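You operate a simulated robot arm through the tools that you are given. There is no shell and no other tool. Be economical: measure what you need, move in short steps, check, and stop when the job is done.

You are at the controls of a simulated two-armed robot. One attempt, no reset.

Task
Plug in the dial comparator, switch the strip on and zero its scale.
Fine: the grey plug goes into the free outlet while the strip is off; at full, turn the zero knob till the scale shows 0.00 g, then rest the lever; no jolt; the brown knobs and the black plug stay.

It is judged by the outcome, as a careful person would: the job done as asked, and still so three seconds after it is handed in. It fails if anything else is knocked over, pushed out of place, dropped, spilled or broken.

Robot
Two 7-joint arms with two-finger parallel grippers on one trunk, on a base that drives. Base frame: it is fixed to the floor where the robot stands at the start and does not move with it; the origin is under the middle of the robot, x ahead of it, y to its left, z up; the surface under the hand at the start is at about z = 0.8. Readings come in m, rad, newtons and seconds.
The left shoulder is at the start at [0.03, 0.119, 0.96], the right one opposite. With the tool pointing down near the work surface each hand reaches from about 0.28 to 0.68 m from the robot's upright axis, wherever it stands, measured 20 degrees to its own side. Places, roughly: brown knob marked in hundreds [0.9, 0.5, 1.3]; brown knob marked in tens [0.9, 0.5, 1.2]; cream knob marked zero [1, 0.5, 1.2]; lever with white ball on comparator [1, 0.6, 0.8]; old comparator with dial knobs [1, 0.2, 1.1]; outlet one of left strip [0.8, -0.1, 0.8]; switch of left strip [0.7, -0.1, 0.8]. Payload 3.43 kg a hand.
The tool frame of a hand sits at the grasp point between the pads (the TCP): z along the fingers, y along the line on which they close. The tips reach 0.03 m beyond it. The gripper opens to 0.094 m. The fingers are 0.028 m wide and 0.01 m thick; the gripper's body (0.05 by 0.096 m) begins 0.055 m behind the TCP.
Orientation is that of the tool frame in the base frame, as a unit quaternion [x, y, z, w]. With the fingers straight down and closing along the base's y, the tool's x points along the base's -x, its y along +y and its z along -z.

Tools
- The arms move only by the tool step_arm. It takes "left_commands", "right_commands" or both (then of equal length, played together; a hand with none holds still); each is a list of rows, each an object (a shift or turn left out is 0, a gripper value left out holds the last) with "grip": the gripper command, from -1 (shut) to 1 (fully open), values between in proportion; "offset": the shift along the tool's x, y, z in units of 20 mm (1.0 is 20 mm), a list of three; "turn": the turn, a rotation vector about the tool's x, y, z in units of 6 degrees (1.0 is 6 degrees), a list of three. In form: [{"grip": grip, "offset": [x, y, z], "turn": [wx, wy, wz]}, ...]. A call has 1 to 12 rows; each row shifts and turns the commanded pose from where the row before left it, along the tool's axes as they then stand. A call with a number of a shift or a turn outside -1 to 1 is refused whole. Rows are played at 5 a second. More than 0.05 m and 0.15 rad between two rows, or a gripper value outside its range, and nothing of the call is played. Where a pose cannot be reached the arm comes as near as it can. A force on the tool above 40 N (or 10 N above the force at the start of the call, whichever is more), or a blocked arm, ends the call early, and 0.2 s more pass. The fingers move at their own pace (about 0.072 m/s each) and stop on an object; they squeeze with about 22 N. The grip force told is the motor's: it shows also when the fingers shut on nothing. Time passes only in rows, and 0.2 s behind the last, so rows that do not move let the fingers close. The reply holds the time, the measured pose of the TCP, the force on the tool along the base axes, the opening and the grip force, in the units named above and with some noise, with the torque about the TCP (base axes, N m) and any sound that the robot's microphone picked up.
- Cameras (640 x 400 px; columns grow to the right, rows downward): "scene" is now at [0.0448, 0.0138, 1.664]; the picture's right is [0.20, -0.98, 0.00], its down [-0.77, -0.16, -0.62] and it looks along [0.61, 0.12, -0.78] (base axes); focal length 268 px, centre (320, 200). "left" rides on the left gripper at [0.076, -0.014, -0.102] in its tool frame; the picture's right is [0.18, 0.98, 0.00], its down [-0.75, 0.14, -0.64] and it looks along [-0.63, 0.12, 0.77] (tool axes); focal length 243 px, centre (320, 200). "right" rides on the right gripper at [0.076, 0.014, -0.102] in its tool frame; the picture's right is [-0.18, 0.98, 0.00], its down [-0.75, -0.14, -0.64] and it looks along [-0.63, -0.12, 0.77] (tool axes); focal length 243 px, centre (320, 200). There is no depth. A picture from a camera that has moved, and an enlarged one, comes with that camera's place and axes in the base frame and with its lens.
- grab_frame(camera): a new picture of that camera. No time passes.
- raise_lower(by): slides the trunk up (or, below 0, down) by that many m; the arms and the scene camera ride with it, the base frame stays. It gives what a move gives, with no picture.
- drive_base(legs): drives the robot by 1 to 6 legs, each [ahead, turn to the left] in m and rad, along the robot's own axes; the way and the turn of a leg run together, so that a leg with both is an arc; at most 1.5 m and 3.142 rad a leg. The arms and the cameras ride along, it lands a little off, and it stops where it bumps. It gives what a move gives.
- head_to(pan, tilt): turns the head with the scene camera to pan (to the left, within 2.496 rad either way) and tilt (down, from -0.506 to 1.204), counted from straight ahead of the robot. It gives what a move gives.
- zoom(camera, box): a new picture of the part [left, top, right, bottom] of that camera's present view, enlarged. No time passes.
- hand_in(): hands the job in; it is judged then, once.

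Work in short steps. Places have to be worked out from the pictures, the camera data and where the tool is seen: move nearer, look again, correct. Check each grasp and each placing, and mend what went wrong. You have 120 turns and 100 pictures in all, those below and enlarged ones among them. Open the grippers and draw the arms clear of the work before you hand the job in, unless the task says otherwise; then end with one line.

The tools are called after "Request:" as a command line: name --argument value ..., lists and objects as JSON in quotes. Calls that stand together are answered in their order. step_arm: Moves the arms, as the interface text tells. Its arguments: {"type":"object","properties":{"left_commands":{"type":"array","items":{"type":"object","properties":{"grip":{"type":"number"},"offset":{"type":"array","items":{"type":"number"}},"turn":{"type":"array","items":{"type":"number"}}}}},"right_commands":{"type":"array","items":{"type":"object","properties":{"grip":{"type":"number"},"offset":{"type":"array","items":{"type":"number"}},"turn":{"type":"array","items":{"type":"number"}}}}}},"required":[]} The other tools are called the same way: raise_lower (by) slides the trunk up or down; drive_base (legs) drives the base; head_to (pan, tilt) turns the head that bears the scene camera; grab_frame (camera) takes a picture; zoom (camera, box) takes an enlarged picture of a part of a camera's view; hand_in () hands the job in.

At the start:

```text
t: 0.0
left_eef_pos: [0.4088, 0.1318, 1.1962]
left_tool_rot: [-0.001, 1.0, 0.0, 0.0]
left_wrist_force: [0.1, -1.0, -0.7]
left_wrist_torque: [0.01, -0.01, -0.01]
left_finger_gap: 0.0936
left_finger_force: 0.0
right_eef_pos: [0.4709, -0.1518, 1.1166]
right_tool_rot: [0.0, 1.0, 0.001, 0.0]
right_wrist_force: [0.0, -0.4, 0.4]
right_wrist_torque: [-0.01, 0.01, -0.01]
right_finger_gap: 0.0938
right_finger_force: 0.1
trunk travel left (down, up): [-0.225, 0.185]
robot x, y, heading: [-0.0009, -0.0015, 0.002]
head pan, tilt: [0.202, 0.899]
```

scene: 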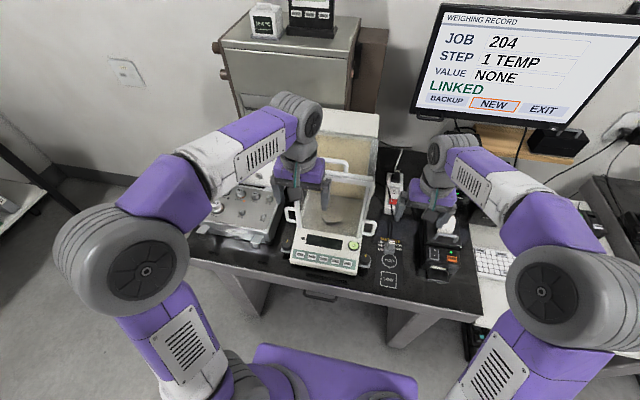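
right: 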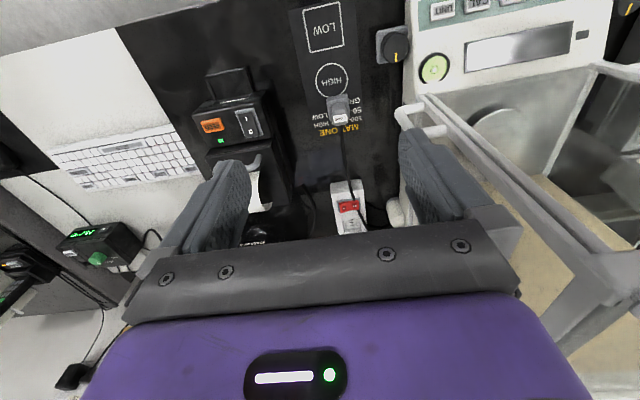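
left: 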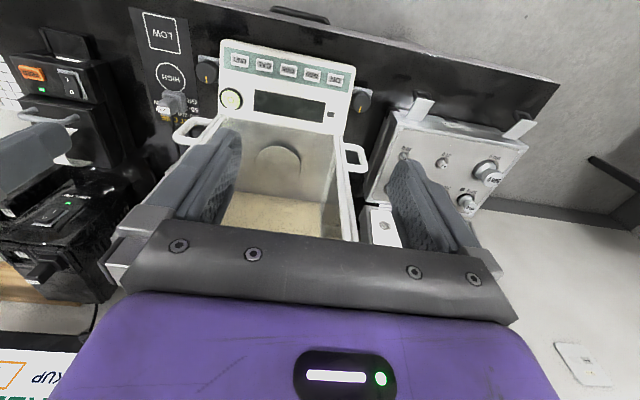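

I'll look at the cabinet and the strip more closely first.

Request:
zoom --camera "scene" --box '[190, 0, 400, 131]'

Request:
zoom --camera "scene" --box '[340, 130, 500, 290]'

Request:
zoom --camera "right" --box '[280, 60, 420, 240]'

```text
3.05 times, centred on (295, 66) of scene
camera zoom: at [0.0448, 0.0138, 1.664], right [0.2, -0.98, 0.0], down [-0.77, -0.16, -0.62], along [0.61, 0.12, -0.78], focal length 818 px, centre (396, 610)
```

zoom: 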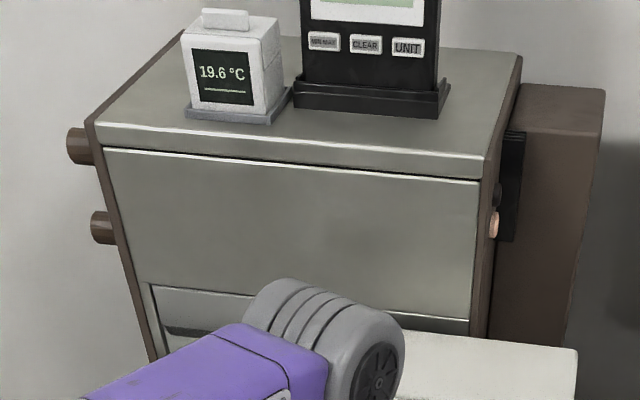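

```text
2.50 times, centred on (420, 210) of scene
camera zoom: at [0.0448, 0.0138, 1.664], right [0.2, -0.98, 0.0], down [-0.77, -0.16, -0.62], along [0.61, 0.12, -0.78], focal length 671 px, centre (70, 175)
```

zoom: 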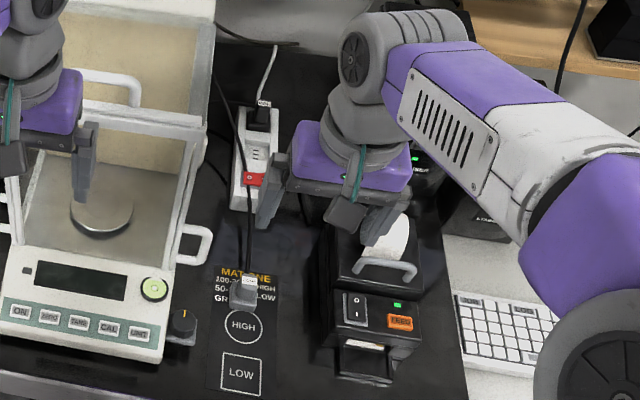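

```text
2.22 times, centred on (350, 150) of right
camera zoom: at [0.395, -0.137, 1.2188], right [0.18, 0.98, 0.0], down [0.75, -0.14, 0.64], along [0.63, -0.12, -0.77], focal length 539 px, centre (253, 311)
```

zoom: 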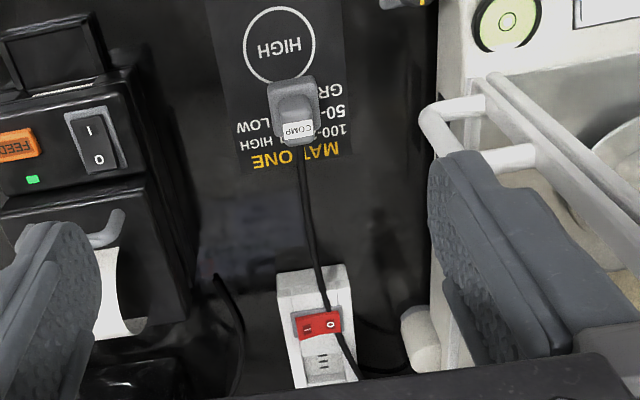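

The cabinet's knobs are on its left (+y) side. I pan the head to see the room around it.

Request:
head_to --pan 0.6 --tilt 0.5

Request:
grab_frame --camera "scene"

```text
t: 0.9
left_eef_pos: [0.4088, 0.1313, 1.1968]
left_tool_rot: [0.0, 1.0, 0.0, 0.0]
left_wrist_force: [0.1, 0.9, 0.3]
left_wrist_torque: [-0.03, 0.02, 0.0]
left_finger_gap: 0.0938
left_finger_force: 0.0
right_eef_pos: [0.4715, -0.1517, 1.1169]
right_tool_rot: [0.001, 1.0, -0.001, 0.0]
right_wrist_force: [0.4, -0.1, 0.3]
right_wrist_torque: [-0.03, 0.03, 0.02]
right_finger_gap: 0.0938
right_finger_force: 0.1
trunk travel left (down, up): [-0.225, 0.185]
robot x, y, heading: [-0.0019, -0.0019, -0.002]
head pan, tilt: [0.6, 0.499]
```

```text
93 pictures are left
camera scene: at [0.046, 0.0499, 1.6977], right [0.56, -0.83, 0.0], down [-0.4, -0.27, -0.88], along [0.72, 0.5, -0.48], focal length 268 px, centre (320, 200)
```

scene: 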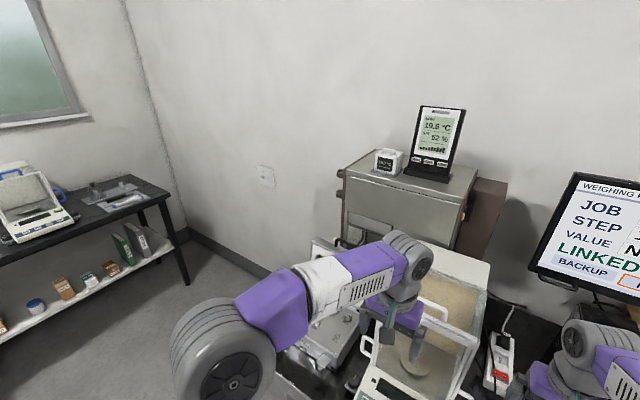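

Plenty of free floor to the left. First the plug: zoom on the grey plug and strip from the right hand's camera.

Request:
zoom --camera "right" --box '[300, 70, 380, 130]'

Request:
zoom --camera "right" --box '[300, 160, 400, 240]'

```text
6.67 times, centred on (340, 100) of right
camera zoom: at [0.395, -0.137, 1.2188], right [0.18, 0.98, 0.0], down [0.75, -0.14, 0.64], along [0.63, -0.12, -0.77], focal length 1618 px, centre (187, 867)
```

zoom: 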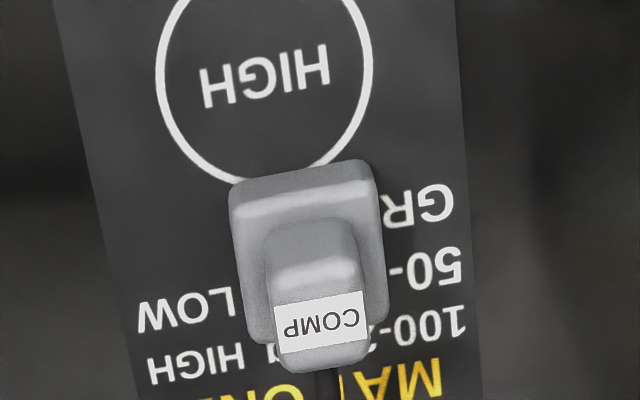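

```text
5.00 times, centred on (350, 200) of right
camera zoom: at [0.395, -0.137, 1.2188], right [0.18, 0.98, 0.0], down [0.75, -0.14, 0.64], along [0.63, -0.12, -0.77], focal length 1213 px, centre (170, 200)
```

zoom: 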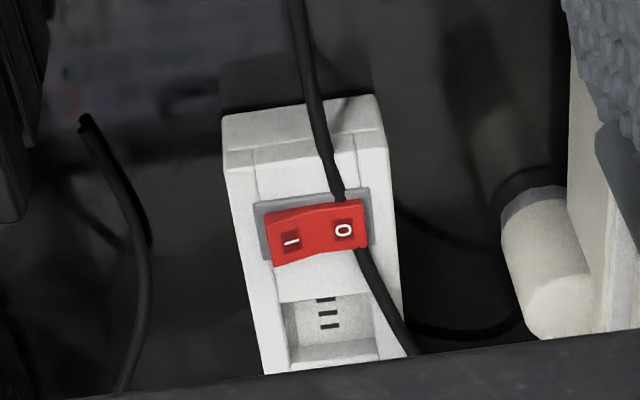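

The plug appears to lie with its boss upward; I lower the right hand over it for a closer look.

Request:
step_arm --right_commands '[{"offset": [0, 0.3, 1]}, {"offset": [0, 0.3, 1]}, {"offset": [0, 0.2, 1]}, {"offset": [0, 0, 1]}, {"offset": [0, 0, 1]}, {"offset": [0, 0, 1]}, {"offset": [0, 0, 1]}]'

Request:
grab_frame --camera "right"

```text
t: 2.5
left_eef_pos: [0.4095, 0.132, 1.1957]
left_tool_rot: [0.0, 1.0, 0.0, 0.0]
left_wrist_force: [0.2, -0.2, 0.3]
left_wrist_torque: [-0.01, 0.0, 0.01]
left_finger_gap: 0.0941
left_finger_force: 0.2
right_eef_pos: [0.4711, -0.135, 0.9769]
right_tool_rot: [-0.001, 1.0, 0.001, 0.0]
right_wrist_force: [0.5, -0.2, -0.1]
right_wrist_torque: [-0.01, 0.0, -0.03]
right_finger_gap: 0.0942
right_finger_force: 0.1
trunk travel left (down, up): [-0.225, 0.185]
robot x, y, heading: [0.0031, 0.0044, 0.002]
head pan, tilt: [0.6, 0.499]
```

```text
90 pictures are left
camera right: at [0.3953, -0.1209, 1.0788], right [0.18, 0.98, 0.0], down [0.75, -0.14, 0.64], along [0.63, -0.12, -0.77], focal length 243 px, centre (320, 200)
```

right: 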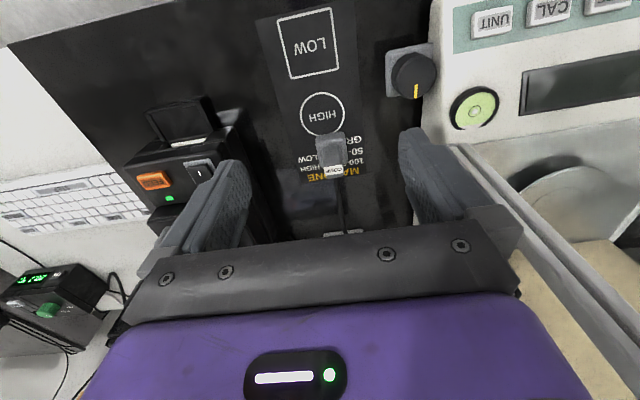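

The outlet is out of reach from here, so I'll need to drive ahead about 0.15 m. I check clearance between robot and table first.

Request:
head_to --pan 0 --tilt 1.2

Request:
grab_frame --camera "scene"

Request:
zoom --camera "right" --box '[290, 110, 380, 240]'

```text
t: 3.5
left_eef_pos: [0.4095, 0.131, 1.1957]
left_tool_rot: [0.0, 1.0, 0.0, 0.0]
left_wrist_force: [-0.4, -0.8, -0.4]
left_wrist_torque: [0.04, 0.01, 0.0]
left_finger_gap: 0.0942
left_finger_force: 0.0
right_eef_pos: [0.4712, -0.1354, 0.9776]
right_tool_rot: [0.001, 1.0, 0.0, -0.001]
right_wrist_force: [0.8, 0.3, 0.7]
right_wrist_torque: [0.01, 0.01, 0.02]
right_finger_gap: 0.0941
right_finger_force: 0.0
trunk travel left (down, up): [-0.225, 0.185]
robot x, y, heading: [0.001, 0.0013, 0.004]
head pan, tilt: [0.0, 1.201]
```

```text
89 pictures are left
camera scene: at [0.0267, -0.0013, 1.6441], right [0.0, -1.0, 0.0], down [-0.93, 0.0, -0.36], along [0.36, 0.0, -0.93], focal length 268 px, centre (320, 200)
```

scene: 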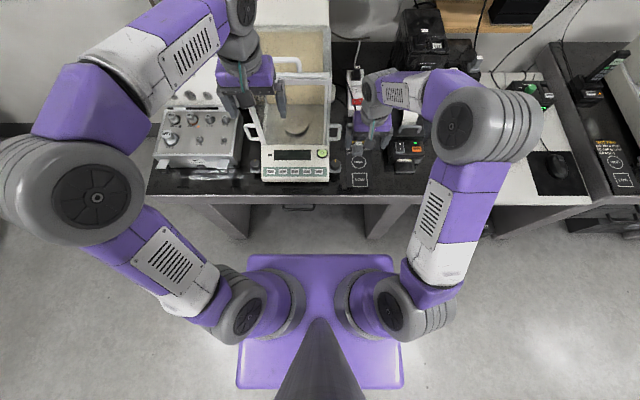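

```text
3.08 times, centred on (335, 175) of right
camera zoom: at [0.395, -0.1207, 1.0792], right [0.18, 0.98, 0.0], down [0.75, -0.14, 0.64], along [0.63, -0.12, -0.77], focal length 746 px, centre (274, 277)
```

zoom: 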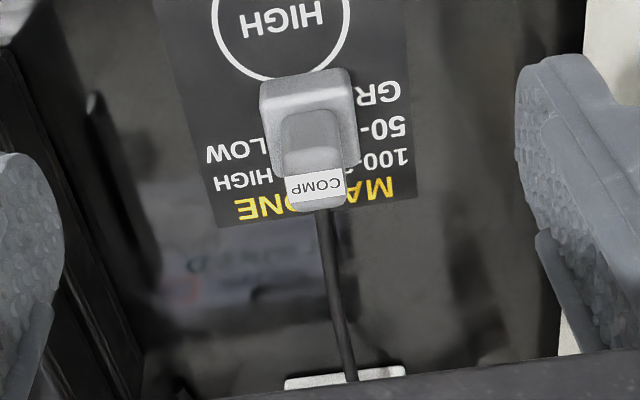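

Plug orientation is still ambiguous; zoom from the head for a second angle.

Request:
zoom --camera "scene" --box '[335, 130, 385, 195]'

```text
6.15 times, centred on (360, 162) of scene
camera zoom: at [0.0267, -0.0013, 1.6441], right [0.0, -1.0, 0.0], down [-0.93, 0.0, -0.36], along [0.36, 0.0, -0.93], focal length 1652 px, centre (74, 431)
```

zoom: 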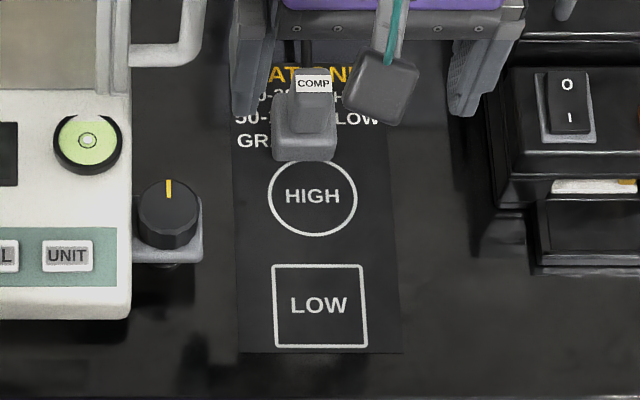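

Table legs look close to the base's front corners, so I'll drive only 0.07 m with the hands raised, and use some tool tilt for the rest of the reach.

Request:
step_arm --right_commands '[{"offset": [0, 0, -1]}, {"offset": [0, 0, -1]}, {"offset": [0, 0, -1]}, {"offset": [0, 0, -1]}, {"offset": [0, 0, -1]}]' --left_commands '[{"offset": [0.5, 0, -1]}, {"offset": [0.5, 0, -1]}, {"offset": [0.5, 0, -1]}, {"offset": [0.5, 0, -1]}, {"offset": [0.5, 0, -1]}]'

Request:
drive_base --legs '[[0.07, 0]]'

Request:
grab_frame --camera "scene"

Request:
grab_frame --camera "right"

```text
t: 4.7
left_eef_pos: [0.3583, 0.1306, 1.2966]
left_tool_rot: [-0.001, 1.0, 0.0, 0.0]
left_wrist_force: [-0.5, 0.9, -0.4]
left_wrist_torque: [-0.02, -0.04, 0.0]
left_finger_gap: 0.0939
left_finger_force: 0.1
right_eef_pos: [0.4706, -0.1354, 1.0757]
right_tool_rot: [0.0, 1.0, 0.001, 0.001]
right_wrist_force: [1.1, -0.4, -0.3]
right_wrist_torque: [0.01, -0.03, 0.0]
right_finger_gap: 0.0939
right_finger_force: 0.0
trunk travel left (down, up): [-0.225, 0.185]
robot x, y, heading: [-0.0031, -0.0016, -0.004]
head pan, tilt: [0.0, 1.201]
```

```text
t: 5.8
left_eef_pos: [0.4283, 0.1308, 1.2958]
left_tool_rot: [0.001, 1.0, 0.0, -0.001]
left_wrist_force: [0.9, -0.8, -0.4]
left_wrist_torque: [0.03, 0.05, -0.03]
left_finger_gap: 0.0942
left_finger_force: 0.1
right_eef_pos: [0.5411, -0.1354, 1.0756]
right_tool_rot: [0.0, 1.0, 0.0, 0.0]
right_wrist_force: [0.1, -0.3, -0.7]
right_wrist_torque: [0.04, 0.02, 0.01]
right_finger_gap: 0.094
right_finger_force: 0.0
trunk travel left (down, up): [-0.225, 0.185]
robot x, y, heading: [0.0688, 0.0003, 0.004]
head pan, tilt: [0.0, 1.201]
```

```text
86 pictures are left
camera scene: at [0.0977, -0.0013, 1.6441], right [0.0, -1.0, 0.0], down [-0.93, 0.0, -0.36], along [0.36, 0.0, -0.93], focal length 268 px, centre (320, 200)
```

scene: 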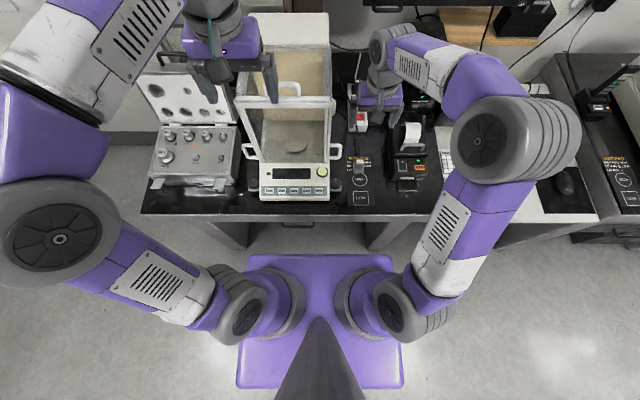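

```text
85 pictures are left
camera right: at [0.4649, -0.1204, 1.1778], right [0.18, 0.98, 0.0], down [0.75, -0.14, 0.64], along [0.63, -0.12, -0.77], focal length 243 px, centre (320, 200)
```

right: 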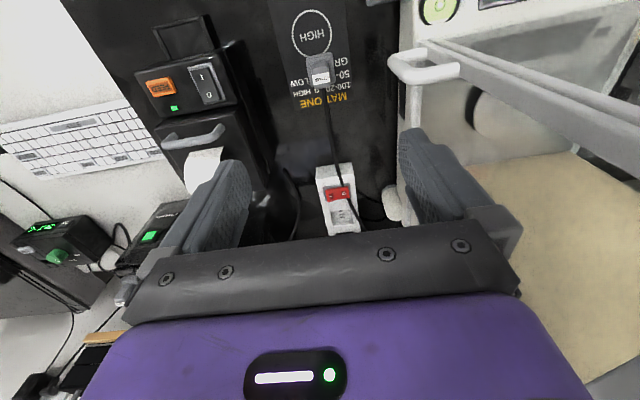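

Now the camera sees the plug and the strip more from above; zoom both.

Request:
zoom --camera "right" --box '[285, 35, 365, 95]'

Request:
zoom --camera "right" --box '[290, 155, 400, 240]'

Request:
zoom --camera "scene" --box '[330, 60, 410, 215]'

```text
6.67 times, centred on (325, 65) of right
camera zoom: at [0.4649, -0.1204, 1.1778], right [0.18, 0.98, 0.0], down [0.75, -0.14, 0.64], along [0.63, -0.12, -0.77], focal length 1618 px, centre (287, 1100)
```

zoom: 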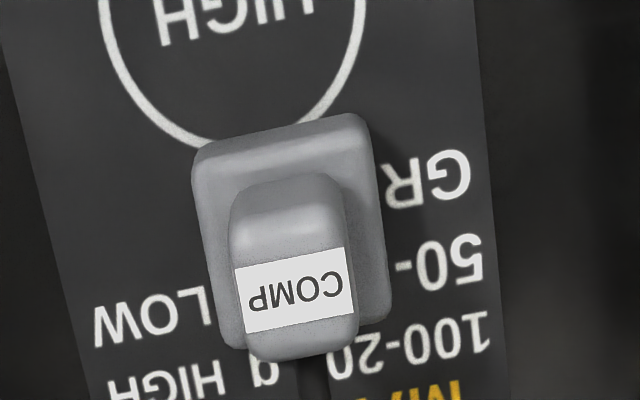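

```text
4.71 times, centred on (345, 198) of right
camera zoom: at [0.4649, -0.1204, 1.1778], right [0.18, 0.98, 0.0], down [0.75, -0.14, 0.64], along [0.63, -0.12, -0.77], focal length 1142 px, centre (202, 212)
```

zoom: 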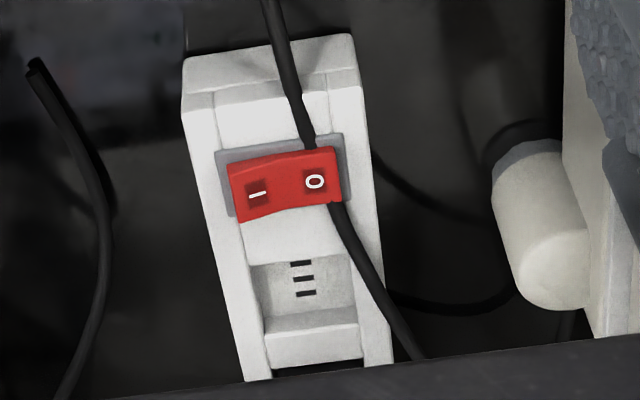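

```text
2.58 times, centred on (370, 138) of scene
camera zoom: at [0.0977, -0.0013, 1.6441], right [0.0, -1.0, 0.0], down [-0.93, 0.0, -0.36], along [0.36, 0.0, -0.93], focal length 693 px, centre (191, 361)
```

zoom: 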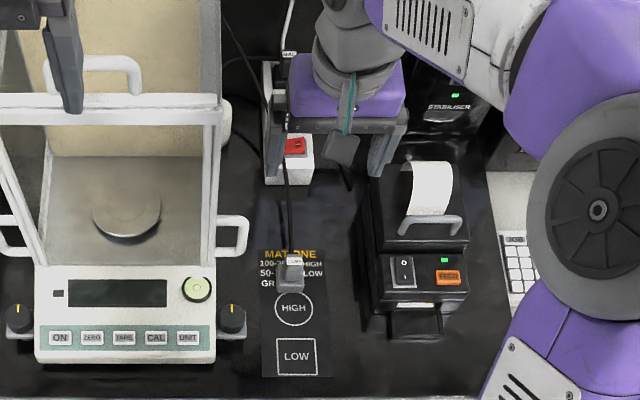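

Plug lies plate-down with boss up (no reorientation needed) at about (0.538,-0.134); outlet around (0.785,-0.14). I test whether the right hand reaches over the outlet pointing down.

Request:
step_arm --right_commands '[{"offset": [-1, 0, 0]}, {"offset": [-1, 0, 0]}, {"offset": [-1, 0, 0]}, {"offset": [-1, 0, 0]}, {"offset": [-1, 0, 0]}, {"offset": [-1, 0, 0]}, {"offset": [-1, 0, 0]}, {"offset": [-1, 0, 0]}, {"offset": [-1, 0, 0]}, {"offset": [-1, 0, 0]}, {"offset": [-1, 0, 0]}, {"offset": [-1, 0, 0]}]'

Request:
grab_frame --camera "right"

```text
t: 8.3
left_eef_pos: [0.4277, 0.1321, 1.2963]
left_tool_rot: [0.0, 1.0, 0.0, -0.001]
left_wrist_force: [0.0, -0.4, -0.1]
left_wrist_torque: [-0.01, 0.0, -0.01]
left_finger_gap: 0.094
left_finger_force: 0.2
right_eef_pos: [0.6987, -0.1389, 1.0726]
right_tool_rot: [-0.001, 1.0, -0.001, 0.001]
right_wrist_force: [-0.2, -0.1, 0.0]
right_wrist_torque: [0.01, 0.01, -0.03]
right_finger_gap: 0.0939
right_finger_force: 0.1
right hand out of reach, approached as far as the arm can: row 9, 10, 11, 12
trunk travel left (down, up): [-0.225, 0.185]
robot x, y, heading: [0.0749, -0.0004, -0.003]
head pan, tilt: [0.0, 1.201]
```

```text
81 pictures are left
camera right: at [0.6226, -0.1241, 1.1751], right [0.18, 0.98, 0.0], down [0.75, -0.14, 0.64], along [0.63, -0.12, -0.77], focal length 243 px, centre (320, 200)
```

right: 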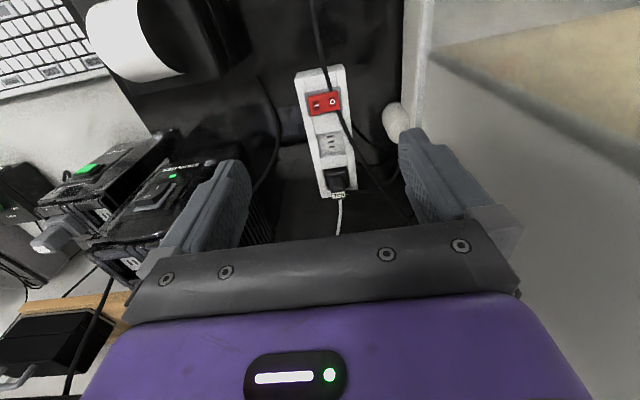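

Request:
zoom --camera "right" --box '[285, 55, 395, 215]'

```text
2.50 times, centred on (340, 135) of right
camera zoom: at [0.6226, -0.1241, 1.1751], right [0.18, 0.98, 0.0], down [0.75, -0.14, 0.64], along [0.63, -0.12, -0.77], focal length 606 px, centre (270, 362)
```

zoom: 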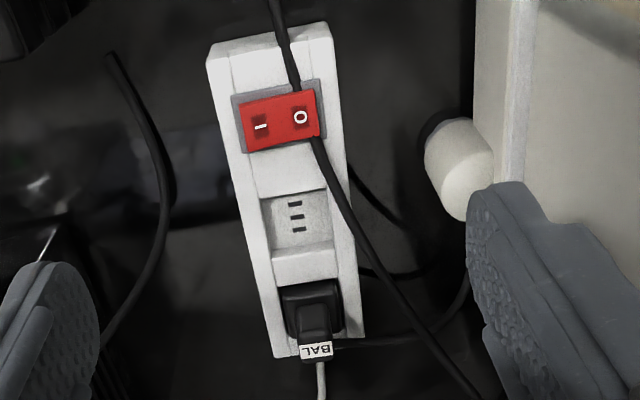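

Triangulated: outlet (0.796,-0.141), recess floor ~0.825; switch (0.731,-0.138,0.843); plug boss top ~0.85 at (0.54,-0.134). I move back toward the plug while tilting the hand 30° forward to gain reach.

Request:
step_arm --right_commands '[{"offset": [1, 0, 0]}, {"offset": [1, 0, 0]}, {"offset": [1, 0, 0]}, {"offset": [1, 0, 0]}, {"offset": [1, 0, 0]}, {"offset": [1, 0, 0]}, {"offset": [1, 0, 0], "turn": [0, -1, 0]}, {"offset": [1, 0, 0], "turn": [0, -1, 0]}, {"offset": [1, 0, 0], "turn": [0, -1, 0]}, {"turn": [0, -1, 0]}, {"turn": [0, -1, 0]}, {}]'

```text
t: 10.9
left_eef_pos: [0.4294, 0.1318, 1.2966]
left_tool_rot: [0.0, 1.0, 0.0, 0.0]
left_wrist_force: [0.0, -0.5, -0.2]
left_wrist_torque: [-0.01, 0.02, 0.02]
left_finger_gap: 0.094
left_finger_force: 0.0
right_eef_pos: [0.5192, -0.1386, 1.0664]
right_tool_rot: [-0.001, 0.966, 0.001, 0.259]
right_wrist_force: [0.3, 0.4, 0.6]
right_wrist_torque: [-0.01, 0.02, 0.04]
right_finger_gap: 0.0939
right_finger_force: 0.0
trunk travel left (down, up): [-0.225, 0.185]
robot x, y, heading: [0.0708, 0.002, -0.0]
head pan, tilt: [0.0, 1.201]
```

Tilt is right. Descend to z≈0.95 above the plug and look.

Request:
step_arm --right_commands '[{"offset": [0.404, 0.04, 0.883]}, {"offset": [0.404, 0.04, 0.883]}, {"offset": [0.404, 0.04, 0.883]}, {"offset": [0.404, 0.04, 0.883]}, {"offset": [0.404, 0.04, 0.883]}, {"offset": [0.404, 0.04, 0.883]}, {}]'

Request:
grab_frame --camera "right"

Request:
zoom --camera "scene" --box '[330, 110, 410, 190]'

```text
t: 12.6
left_eef_pos: [0.4287, 0.1321, 1.2966]
left_tool_rot: [-0.001, 1.0, 0.0, -0.001]
left_wrist_force: [-0.5, 0.5, 0.7]
left_wrist_torque: [0.0, 0.03, -0.02]
left_finger_gap: 0.0939
left_finger_force: 0.1
right_eef_pos: [0.5305, -0.1337, 0.9521]
right_tool_rot: [0.0, 0.966, -0.001, 0.259]
right_wrist_force: [0.1, 0.6, -0.1]
right_wrist_torque: [0.01, -0.02, 0.01]
right_finger_gap: 0.0942
right_finger_force: 0.0
trunk travel left (down, up): [-0.225, 0.185]
robot x, y, heading: [0.0702, -0.0003, -0.003]
head pan, tilt: [0.0, 1.201]
```

```text
79 pictures are left
camera right: at [0.4127, -0.1197, 1.0016], right [0.16, 0.98, 0.09], down [0.33, -0.14, 0.93], along [0.93, -0.12, -0.35], focal length 243 px, centre (320, 200)
```

right: 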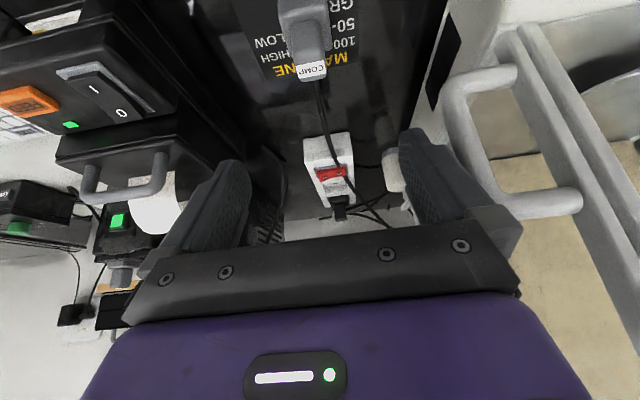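

```text
5.00 times, centred on (370, 150) of scene
camera zoom: at [0.0956, -0.0009, 1.6441], right [0.0, -1.0, 0.0], down [-0.93, 0.0, -0.36], along [0.36, 0.0, -0.93], focal length 1342 px, centre (70, 450)
```

zoom: 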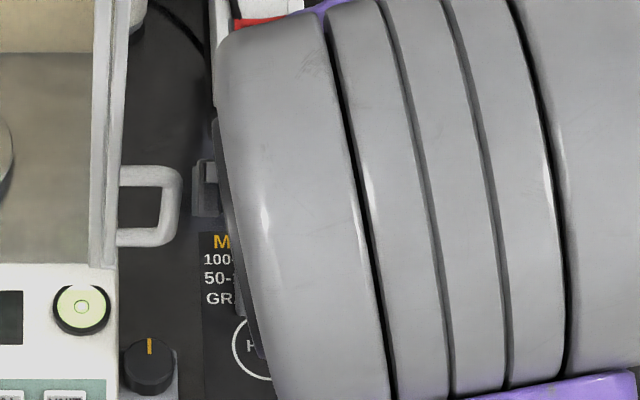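

Plug confirmed at y −0.1335. I narrow the gripper (the scale's handle is near) and descend most of the way.

Request:
step_arm --right_commands '[{"grip": 0.1}, {"offset": [0.57, 0, 0.985]}, {"offset": [0.57, 0, 0.985]}, {"offset": [0.57, 0, 0.985]}, {}]'

Request:
grab_frame --camera "right"

```text
t: 13.8
left_eef_pos: [0.4288, 0.1319, 1.2968]
left_tool_rot: [0.0, 1.0, -0.001, 0.0]
left_wrist_force: [-0.1, 0.0, 0.0]
left_wrist_torque: [0.02, -0.03, 0.01]
left_finger_gap: 0.0941
left_finger_force: 0.0
right_eef_pos: [0.5305, -0.1345, 0.8823]
right_tool_rot: [-0.001, 0.966, -0.001, 0.258]
right_wrist_force: [-0.5, -0.1, -0.4]
right_wrist_torque: [-0.02, 0.01, 0.02]
right_finger_gap: 0.0515
right_finger_force: 0.2
trunk travel left (down, up): [-0.225, 0.185]
robot x, y, heading: [0.0676, 0.0005, 0.001]
head pan, tilt: [0.0, 1.201]
```

```text
77 pictures are left
camera right: at [0.4128, -0.1192, 0.9328], right [0.16, 0.98, 0.09], down [0.33, -0.14, 0.93], along [0.93, -0.12, -0.35], focal length 243 px, centre (320, 200)
```

right: 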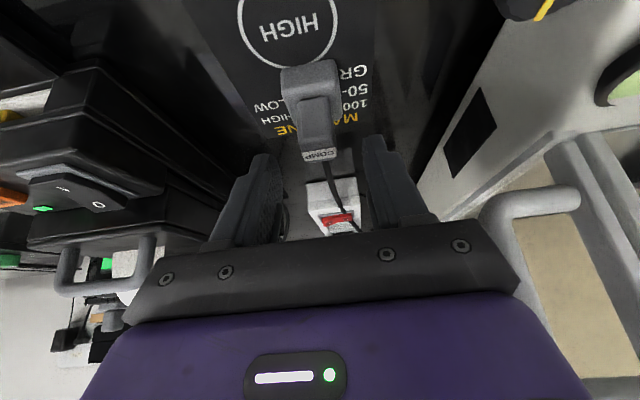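

Request:
zoom --camera "right" --box '[220, 40, 420, 250]'

```text
1.90 times, centred on (320, 145) of right
camera zoom: at [0.4128, -0.1192, 0.9328], right [0.16, 0.98, 0.09], down [0.33, -0.14, 0.93], along [0.93, -0.12, -0.35], focal length 462 px, centre (320, 305)
```

zoom: 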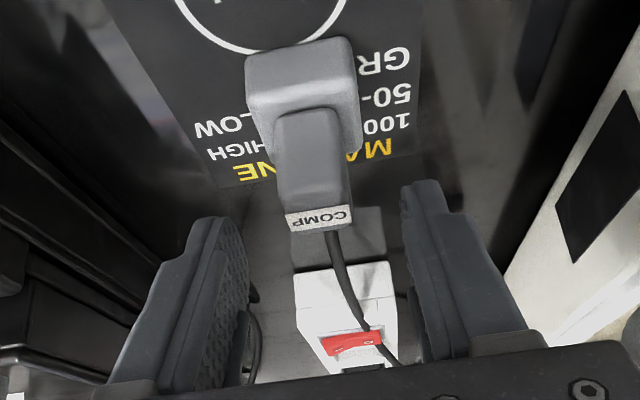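

Boss is upright between the fingers. Descend the last 20 mm and close.

Request:
step_arm --right_commands '[{"offset": [0.25, 0, 0.45]}, {"offset": [0.25, 0, 0.43]}, {"grip": -0.3}, {"grip": -0.6}, {"grip": -1}, {"grip": -1}, {"grip": -1}]'

Request:
zoom --camera "right" --box '[220, 40, 420, 250]'

```text
t: 15.3
left_eef_pos: [0.4275, 0.131, 1.2966]
left_tool_rot: [0.0, 1.0, 0.0, 0.001]
left_wrist_force: [0.4, -0.6, -1.0]
left_wrist_torque: [-0.01, 0.05, 0.0]
left_finger_gap: 0.0939
left_finger_force: 0.0
right_eef_pos: [0.5292, -0.1347, 0.8634]
right_tool_rot: [0.001, 0.966, -0.001, 0.259]
right_wrist_force: [-0.3, -0.1, 1.4]
right_wrist_torque: [0.0, -0.05, 0.02]
right_finger_gap: 0.0216
right_finger_force: 21.9
trunk travel left (down, up): [-0.225, 0.185]
robot x, y, heading: [0.067, 0.0014, 0.003]
head pan, tilt: [0.0, 1.201]
```

```text
1.90 times, centred on (320, 145) of right
camera zoom: at [0.413, -0.1194, 0.9128], right [0.16, 0.98, 0.09], down [0.33, -0.14, 0.93], along [0.93, -0.12, -0.35], focal length 462 px, centre (320, 305)
```

zoom: 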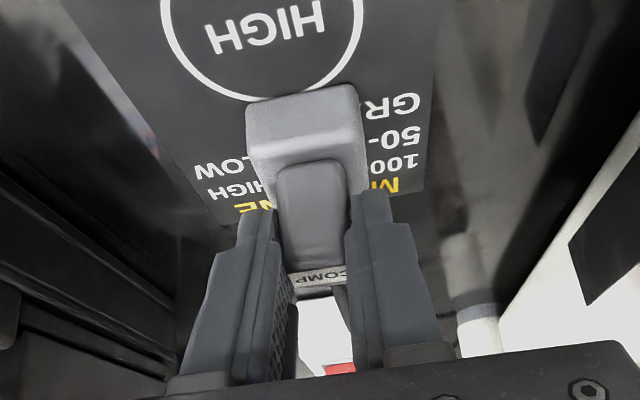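

Holding the boss (gap 21.6 mm). Lift 80 mm and check.

Request:
step_arm --right_commands '[{"offset": [-0.5, 0, -0.866]}, {"offset": [-0.5, 0, -0.866]}, {"offset": [-0.5, 0, -0.866]}, {"offset": [-0.5, 0, -0.866]}, {}]'

Request:
grab_frame --camera "right"

```text
t: 16.6
left_eef_pos: [0.4288, 0.1314, 1.2963]
left_tool_rot: [0.0, 1.0, 0.001, 0.0]
left_wrist_force: [0.0, 0.2, -0.7]
left_wrist_torque: [0.06, 0.0, -0.03]
left_finger_gap: 0.0941
left_finger_force: 0.0
right_eef_pos: [0.5311, -0.1336, 0.942]
right_tool_rot: [0.0, 0.966, 0.0, 0.259]
right_wrist_force: [0.5, 0.7, -1.3]
right_wrist_torque: [0.01, -0.01, 0.02]
right_finger_gap: 0.0
right_finger_force: 22.0
trunk travel left (down, up): [-0.225, 0.185]
robot x, y, heading: [0.0699, 0.0004, 0.0]
head pan, tilt: [0.0, 1.201]
```

```text
74 pictures are left
camera right: at [0.4135, -0.1191, 0.9931], right [0.16, 0.98, 0.09], down [0.33, -0.14, 0.93], along [0.93, -0.12, -0.35], focal length 243 px, centre (320, 200)
```

right: 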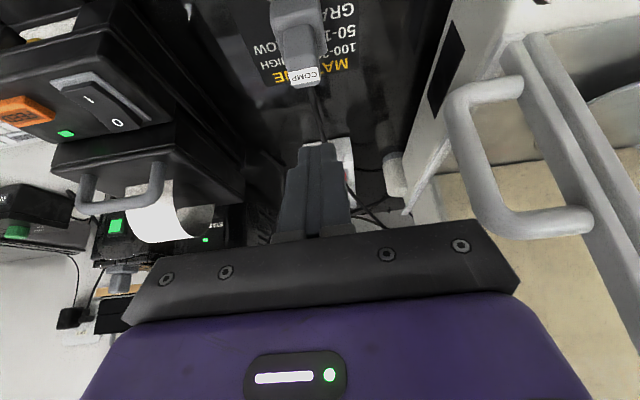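

The plug slipped out during the lift. I check how it lies now.

Request:
zoom --camera "right" --box '[240, 0, 380, 110]'

```text
3.64 times, centred on (310, 55) of right
camera zoom: at [0.4135, -0.1191, 0.9931], right [0.16, 0.98, 0.09], down [0.33, -0.14, 0.93], along [0.93, -0.12, -0.35], focal length 882 px, centre (356, 727)
```

zoom: 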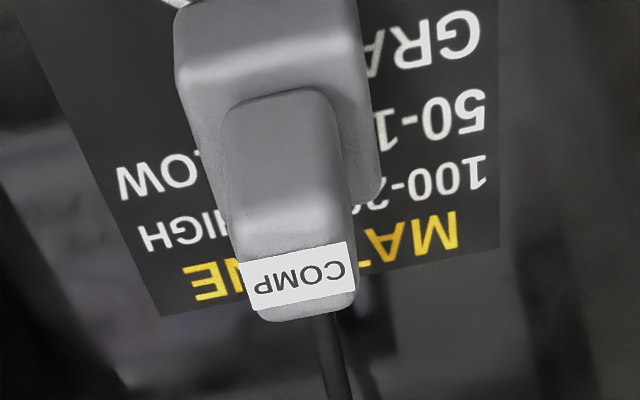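

The plug stands almost unchanged. Retry: grip slightly deeper, then lift in very small steps watching the gap.

Request:
step_arm --right_commands '[{"grip": 0.0}, {"grip": 0.0}, {"offset": [0.518, -0.04, 0.9]}, {"offset": [0.518, -0.04, 0.9]}, {"offset": [0.518, -0.04, 0.9]}, {"offset": [0.4, -0.04, 0.7]}, {"offset": [0.1, 0, 0.18]}, {"offset": [0.1, 0, 0.17]}, {}]'

Request:
zoom --camera "right" --box '[220, 40, 420, 250]'

```text
t: 18.6
left_eef_pos: [0.4291, 0.1317, 1.2962]
left_tool_rot: [0.0, 1.0, 0.0, 0.0]
left_wrist_force: [0.0, 0.6, 0.4]
left_wrist_torque: [-0.01, 0.03, 0.02]
left_finger_gap: 0.0938
left_finger_force: 0.1
right_eef_pos: [0.5301, -0.1363, 0.8555]
right_tool_rot: [-0.001, 0.966, 0.001, 0.259]
right_wrist_force: [-0.3, 0.5, -0.3]
right_wrist_torque: [0.02, 0.0, 0.02]
right_finger_gap: 0.047
right_finger_force: 0.2
trunk travel left (down, up): [-0.225, 0.185]
robot x, y, heading: [0.0694, -0.0003, 0.001]
head pan, tilt: [0.0, 1.201]
```

```text
1.90 times, centred on (320, 145) of right
camera zoom: at [0.4129, -0.1224, 0.9063], right [0.16, 0.98, 0.09], down [0.33, -0.14, 0.93], along [0.93, -0.12, -0.35], focal length 462 px, centre (320, 305)
```

zoom: 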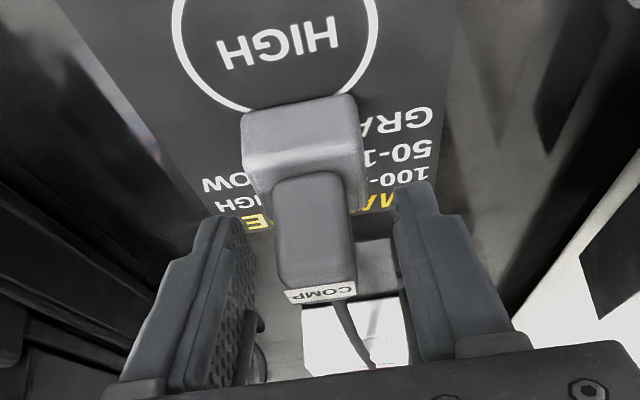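

Request:
step_arm --right_commands '[{"grip": -0.5}, {"grip": -1}, {"grip": -1}, {"grip": -1}, {"grip": -1}]'

Request:
step_arm --right_commands '[{"offset": [-0.05, 0, -0.0866]}, {"offset": [-0.05, 0, -0.0866]}, {"offset": [-0.05, 0, -0.0866]}, {"offset": [-0.05, 0, -0.0866]}]'

Request:
zoom --camera "right" --box '[220, 40, 420, 250]'

```text
t: 19.8
left_eef_pos: [0.4293, 0.1308, 1.2963]
left_tool_rot: [0.001, 1.0, 0.0, 0.0]
left_wrist_force: [0.5, -0.2, -0.1]
left_wrist_torque: [0.0, 0.0, 0.0]
left_finger_gap: 0.0939
left_finger_force: 0.0
right_eef_pos: [0.5307, -0.136, 0.8559]
right_tool_rot: [0.0, 0.966, 0.0, 0.259]
right_wrist_force: [-0.5, -0.4, 0.1]
right_wrist_torque: [-0.02, -0.03, -0.02]
right_finger_gap: 0.0213
right_finger_force: 22.0
trunk travel left (down, up): [-0.225, 0.185]
robot x, y, heading: [0.0718, -0.0011, 0.001]
head pan, tilt: [0.0, 1.201]
```

```text
t: 20.8
left_eef_pos: [0.4282, 0.131, 1.2959]
left_tool_rot: [0.0, 1.0, -0.001, -0.001]
left_wrist_force: [0.0, -0.7, 0.5]
left_wrist_torque: [0.0, -0.03, -0.01]
left_finger_gap: 0.0938
left_finger_force: 0.1
right_eef_pos: [0.5306, -0.1356, 0.8641]
right_tool_rot: [-0.001, 0.966, 0.0, 0.259]
right_wrist_force: [0.3, 0.4, -0.3]
right_wrist_torque: [-0.01, 0.03, 0.01]
right_finger_gap: 0.0217
right_finger_force: 22.2
trunk travel left (down, up): [-0.225, 0.185]
robot x, y, heading: [0.0688, -0.003, 0.001]
head pan, tilt: [0.0, 1.201]
```

```text
1.90 times, centred on (320, 145) of right
camera zoom: at [0.413, -0.1225, 0.9146], right [0.16, 0.98, 0.09], down [0.33, -0.14, 0.93], along [0.93, -0.12, -0.35], focal length 462 px, centre (320, 305)
```

zoom: 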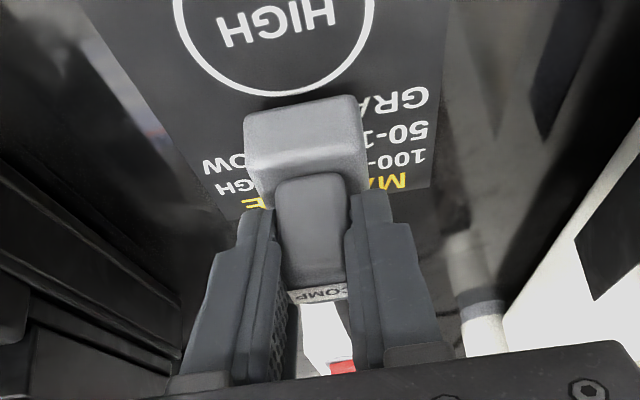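

The plug now rises with the hand (mat shifted in view, plug didn't). Continue lifting gently.

Request:
step_arm --right_commands '[{"offset": [-0.1, 0, -0.173]}, {"offset": [-0.1, 0, -0.173]}, {"offset": [-0.1, 0, -0.173]}, {"offset": [-0.1, 0, -0.173]}, {"offset": [-0.1, 0, -0.173]}, {"offset": [-0.1, 0, -0.173]}]'

Request:
zoom --camera "right" --box '[220, 40, 420, 250]'

```text
t: 22.1
left_eef_pos: [0.4291, 0.1321, 1.2957]
left_tool_rot: [0.0, 1.0, 0.0, 0.0]
left_wrist_force: [0.3, 0.2, -0.2]
left_wrist_torque: [0.02, 0.02, 0.02]
left_finger_gap: 0.0939
left_finger_force: 0.0
right_eef_pos: [0.5307, -0.1371, 0.8884]
right_tool_rot: [0.001, 0.966, 0.0, 0.258]
right_wrist_force: [-0.8, 0.3, -0.2]
right_wrist_torque: [-0.02, 0.01, -0.02]
right_finger_gap: 0.0214
right_finger_force: 22.1
trunk travel left (down, up): [-0.225, 0.185]
robot x, y, heading: [0.0698, 0.0013, -0.004]
head pan, tilt: [0.0, 1.201]
```

```text
1.90 times, centred on (320, 145) of right
camera zoom: at [0.4124, -0.1225, 0.9383], right [0.16, 0.98, 0.09], down [0.33, -0.14, 0.93], along [0.93, -0.12, -0.35], focal length 462 px, centre (320, 305)
```

zoom: 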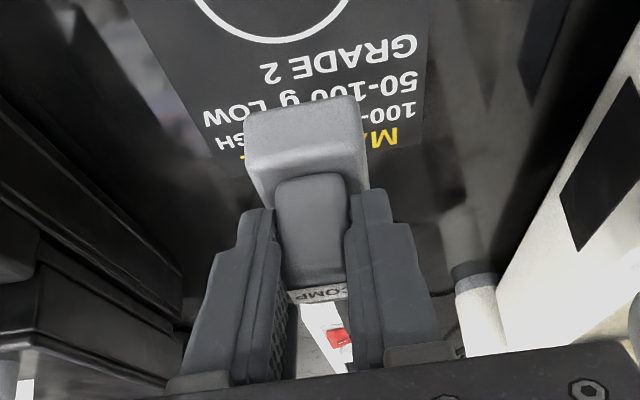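

Held firmly. Raise to z≈0.945.

Request:
step_arm --right_commands '[{"offset": [-0.125, 0, -0.2165]}, {"offset": [-0.15, 0, -0.26]}, {"offset": [-0.15, 0, -0.26]}, {"offset": [-0.15, 0, -0.26]}, {"offset": [-0.15, 0, -0.26]}, {"offset": [-0.15, 0, -0.26]}, {"offset": [-0.15, 0, -0.26]}, {"offset": [-0.15, 0, -0.26]}, {"offset": [-0.15, 0, -0.26]}, {"offset": [-0.1, 0, -0.173]}]'

Request:
grab_frame --camera "right"

```text
t: 24.4
left_eef_pos: [0.4281, 0.1311, 1.2974]
left_tool_rot: [0.0, 1.0, 0.001, 0.0]
left_wrist_force: [-1.0, -0.4, 0.0]
left_wrist_torque: [0.02, 0.01, 0.01]
left_finger_gap: 0.094
left_finger_force: 0.1
right_eef_pos: [0.5294, -0.1364, 0.9457]
right_tool_rot: [0.0, 0.966, 0.0, 0.259]
right_wrist_force: [0.4, 0.7, -0.5]
right_wrist_torque: [-0.02, 0.01, -0.03]
right_finger_gap: 0.0214
right_finger_force: 22.4
trunk travel left (down, up): [-0.225, 0.185]
robot x, y, heading: [0.0701, -0.0006, -0.001]
head pan, tilt: [0.0, 1.201]
```

```text
69 pictures are left
camera right: at [0.4129, -0.1228, 0.9955], right [0.16, 0.98, 0.09], down [0.33, -0.14, 0.93], along [0.93, -0.12, -0.35], focal length 243 px, centre (320, 200)
```

right: 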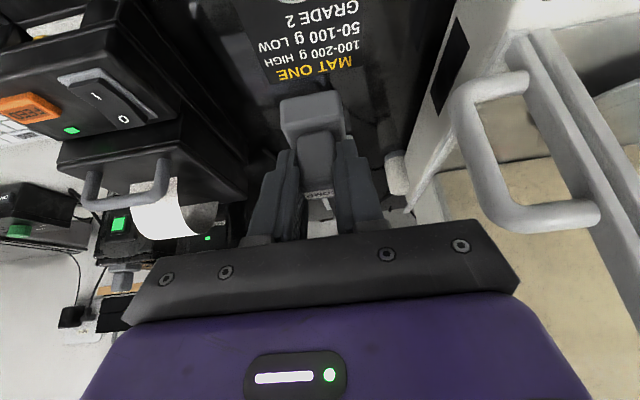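

Still held; move forward toward the outlet in gentle steps at this height.

Request:
step_arm --right_commands '[{"offset": [-0.25, 0, 0.144]}, {"offset": [-0.468, -0.01, 0.27]}, {"offset": [-0.468, -0.01, 0.27]}, {"offset": [-0.468, -0.01, 0.27]}, {"offset": [-0.468, -0.01, 0.27]}, {"offset": [-0.468, -0.01, 0.27]}, {"offset": [-0.468, -0.01, 0.27]}, {"offset": [-0.468, -0.01, 0.27]}, {"offset": [-0.468, -0.01, 0.27]}, {"offset": [-0.468, -0.01, 0.27]}, {"offset": [-0.468, -0.01, 0.27]}, {"offset": [-0.25, 0, 0.144]}]'

Request:
grab_frame --camera "right"

```text
t: 26.9
left_eef_pos: [0.4303, 0.1309, 1.296]
left_tool_rot: [0.0, 1.0, 0.0, 0.001]
left_wrist_force: [-0.2, 0.1, -0.2]
left_wrist_torque: [0.01, 0.0, 0.01]
left_finger_gap: 0.0938
left_finger_force: 0.0
right_eef_pos: [0.6515, -0.1398, 0.9451]
right_tool_rot: [0.0, 0.966, 0.001, 0.258]
right_wrist_force: [0.5, 0.1, -0.7]
right_wrist_torque: [0.0, 0.01, -0.03]
right_finger_gap: 0.0215
right_finger_force: 21.7
trunk travel left (down, up): [-0.225, 0.185]
robot x, y, heading: [0.0719, -0.0019, 0.004]
head pan, tilt: [0.0, 1.201]
```

```text
68 pictures are left
camera right: at [0.5331, -0.1244, 0.9953], right [0.16, 0.98, 0.09], down [0.33, -0.14, 0.93], along [0.93, -0.12, -0.35], focal length 243 px, centre (320, 200)
```

right: 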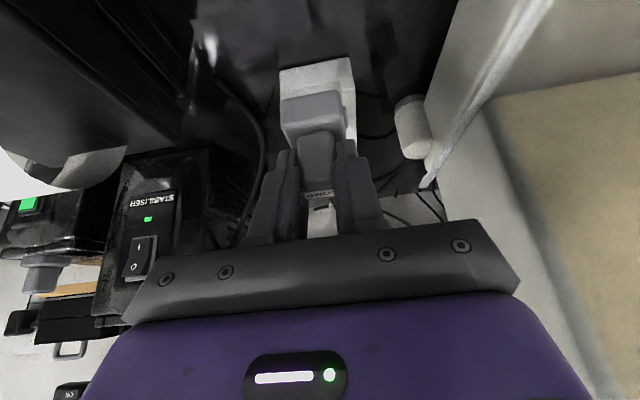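

Request:
step_arm --right_commands '[{"offset": [-0.3, 0, 0.173]}, {"offset": [-0.55, -0.01, 0.318]}, {"offset": [-0.55, -0.01, 0.318]}, {"offset": [-0.55, -0.01, 0.318]}, {"offset": [-0.55, -0.01, 0.318]}, {"offset": [-0.55, -0.01, 0.318]}, {"offset": [-0.55, 0, 0.318]}, {"offset": [-0.55, 0, 0.318]}, {"offset": [-0.55, 0, 0.318]}, {"offset": [-0.55, 0, 0.318]}, {"offset": [-0.55, 0, 0.318]}, {"offset": [-0.15, 0, 0.087]}]'

Request:
grab_frame --camera "right"

Request:
zoom --camera "scene" --box '[320, 40, 440, 170]'

```text
t: 29.6
left_eef_pos: [0.4285, 0.13, 1.2967]
left_tool_rot: [0.0, 1.0, 0.0, 0.001]
left_wrist_force: [1.1, 0.6, 0.6]
left_wrist_torque: [0.01, -0.05, 0.0]
left_finger_gap: 0.0942
left_finger_force: 0.1
right_eef_pos: [0.7883, -0.14, 0.9445]
right_tool_rot: [0.001, 0.966, -0.001, 0.259]
right_wrist_force: [-0.7, 1.1, -1.2]
right_wrist_torque: [0.02, 0.0, 0.03]
right_finger_gap: 0.0213
right_finger_force: 22.0
trunk travel left (down, up): [-0.225, 0.185]
robot x, y, heading: [0.0684, 0.0013, -0.001]
head pan, tilt: [0.0, 1.201]
```

```text
67 pictures are left
camera right: at [0.6707, -0.1253, 0.9947], right [0.16, 0.98, 0.09], down [0.33, -0.14, 0.93], along [0.93, -0.12, -0.35], focal length 243 px, centre (320, 200)
```

right: 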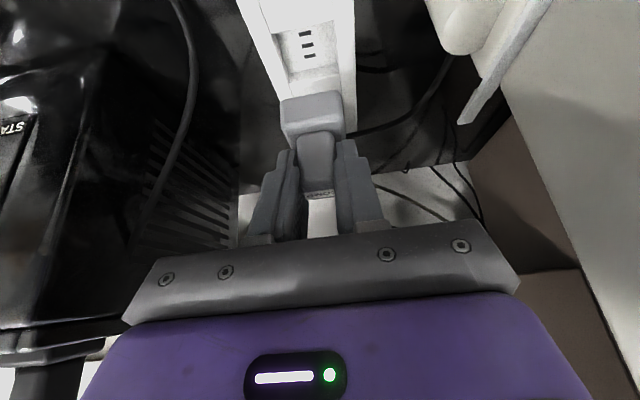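

```text
3.08 times, centred on (380, 105) of scene
camera zoom: at [0.096, -0.0013, 1.6441], right [0.0, -1.0, 0.0], down [-0.93, 0.0, -0.36], along [0.36, 0.0, -0.93], focal length 826 px, centre (135, 492)
```

zoom: 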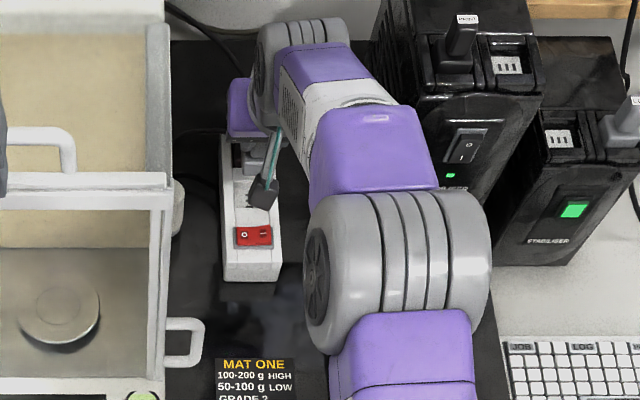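

Outlet slots are visible ahead below the plug; zoom to align.

Request:
zoom --camera "right" --box '[240, 0, 400, 200]'

```text
2.00 times, centred on (320, 100) of right
camera zoom: at [0.6707, -0.1253, 0.9947], right [0.16, 0.98, 0.09], down [0.33, -0.14, 0.93], along [0.93, -0.12, -0.35], focal length 485 px, centre (320, 400)
```

zoom: 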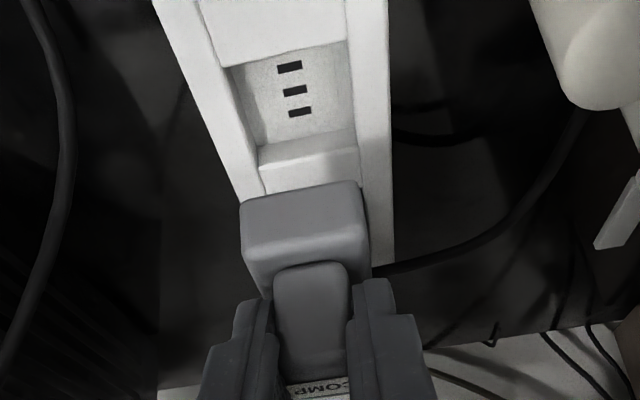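

Alignment within ~2 mm; nudge +2 mm in x and lower 50 mm.

Request:
step_arm --right_commands '[{"offset": [0.146, -0.005, 0.277]}, {"offset": [0.146, -0.005, 0.277]}, {"offset": [0.146, -0.005, 0.277]}, {"offset": [0.146, -0.005, 0.277]}, {"offset": [0.146, -0.005, 0.277]}, {"offset": [0.146, -0.005, 0.277]}, {"offset": [0.146, 0, 0.277]}, {"offset": [0.146, 0, 0.277]}, {}]'

Request:
zoom --camera "right" --box '[240, 0, 400, 200]'

```text
t: 31.6
left_eef_pos: [0.4289, 0.1312, 1.2966]
left_tool_rot: [0.0, 1.0, 0.0, 0.0]
left_wrist_force: [-0.1, 0.7, -1.1]
left_wrist_torque: [0.02, 0.0, 0.02]
left_finger_gap: 0.0938
left_finger_force: 0.0
right_eef_pos: [0.7906, -0.1406, 0.8949]
right_tool_rot: [0.0, 0.966, 0.0, 0.259]
right_wrist_force: [-0.4, 0.6, -0.5]
right_wrist_torque: [0.02, 0.01, 0.02]
right_finger_gap: 0.0213
right_finger_force: 22.4
trunk travel left (down, up): [-0.225, 0.185]
robot x, y, heading: [0.0705, 0.0007, -0.002]
head pan, tilt: [0.0, 1.201]
```

```text
2.00 times, centred on (320, 100) of right
camera zoom: at [0.6723, -0.1261, 0.9455], right [0.16, 0.98, 0.09], down [0.33, -0.14, 0.93], along [0.93, -0.12, -0.35], focal length 485 px, centre (320, 400)
```

zoom: 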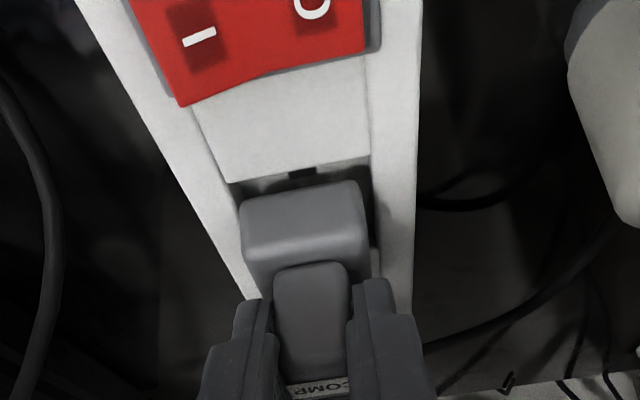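

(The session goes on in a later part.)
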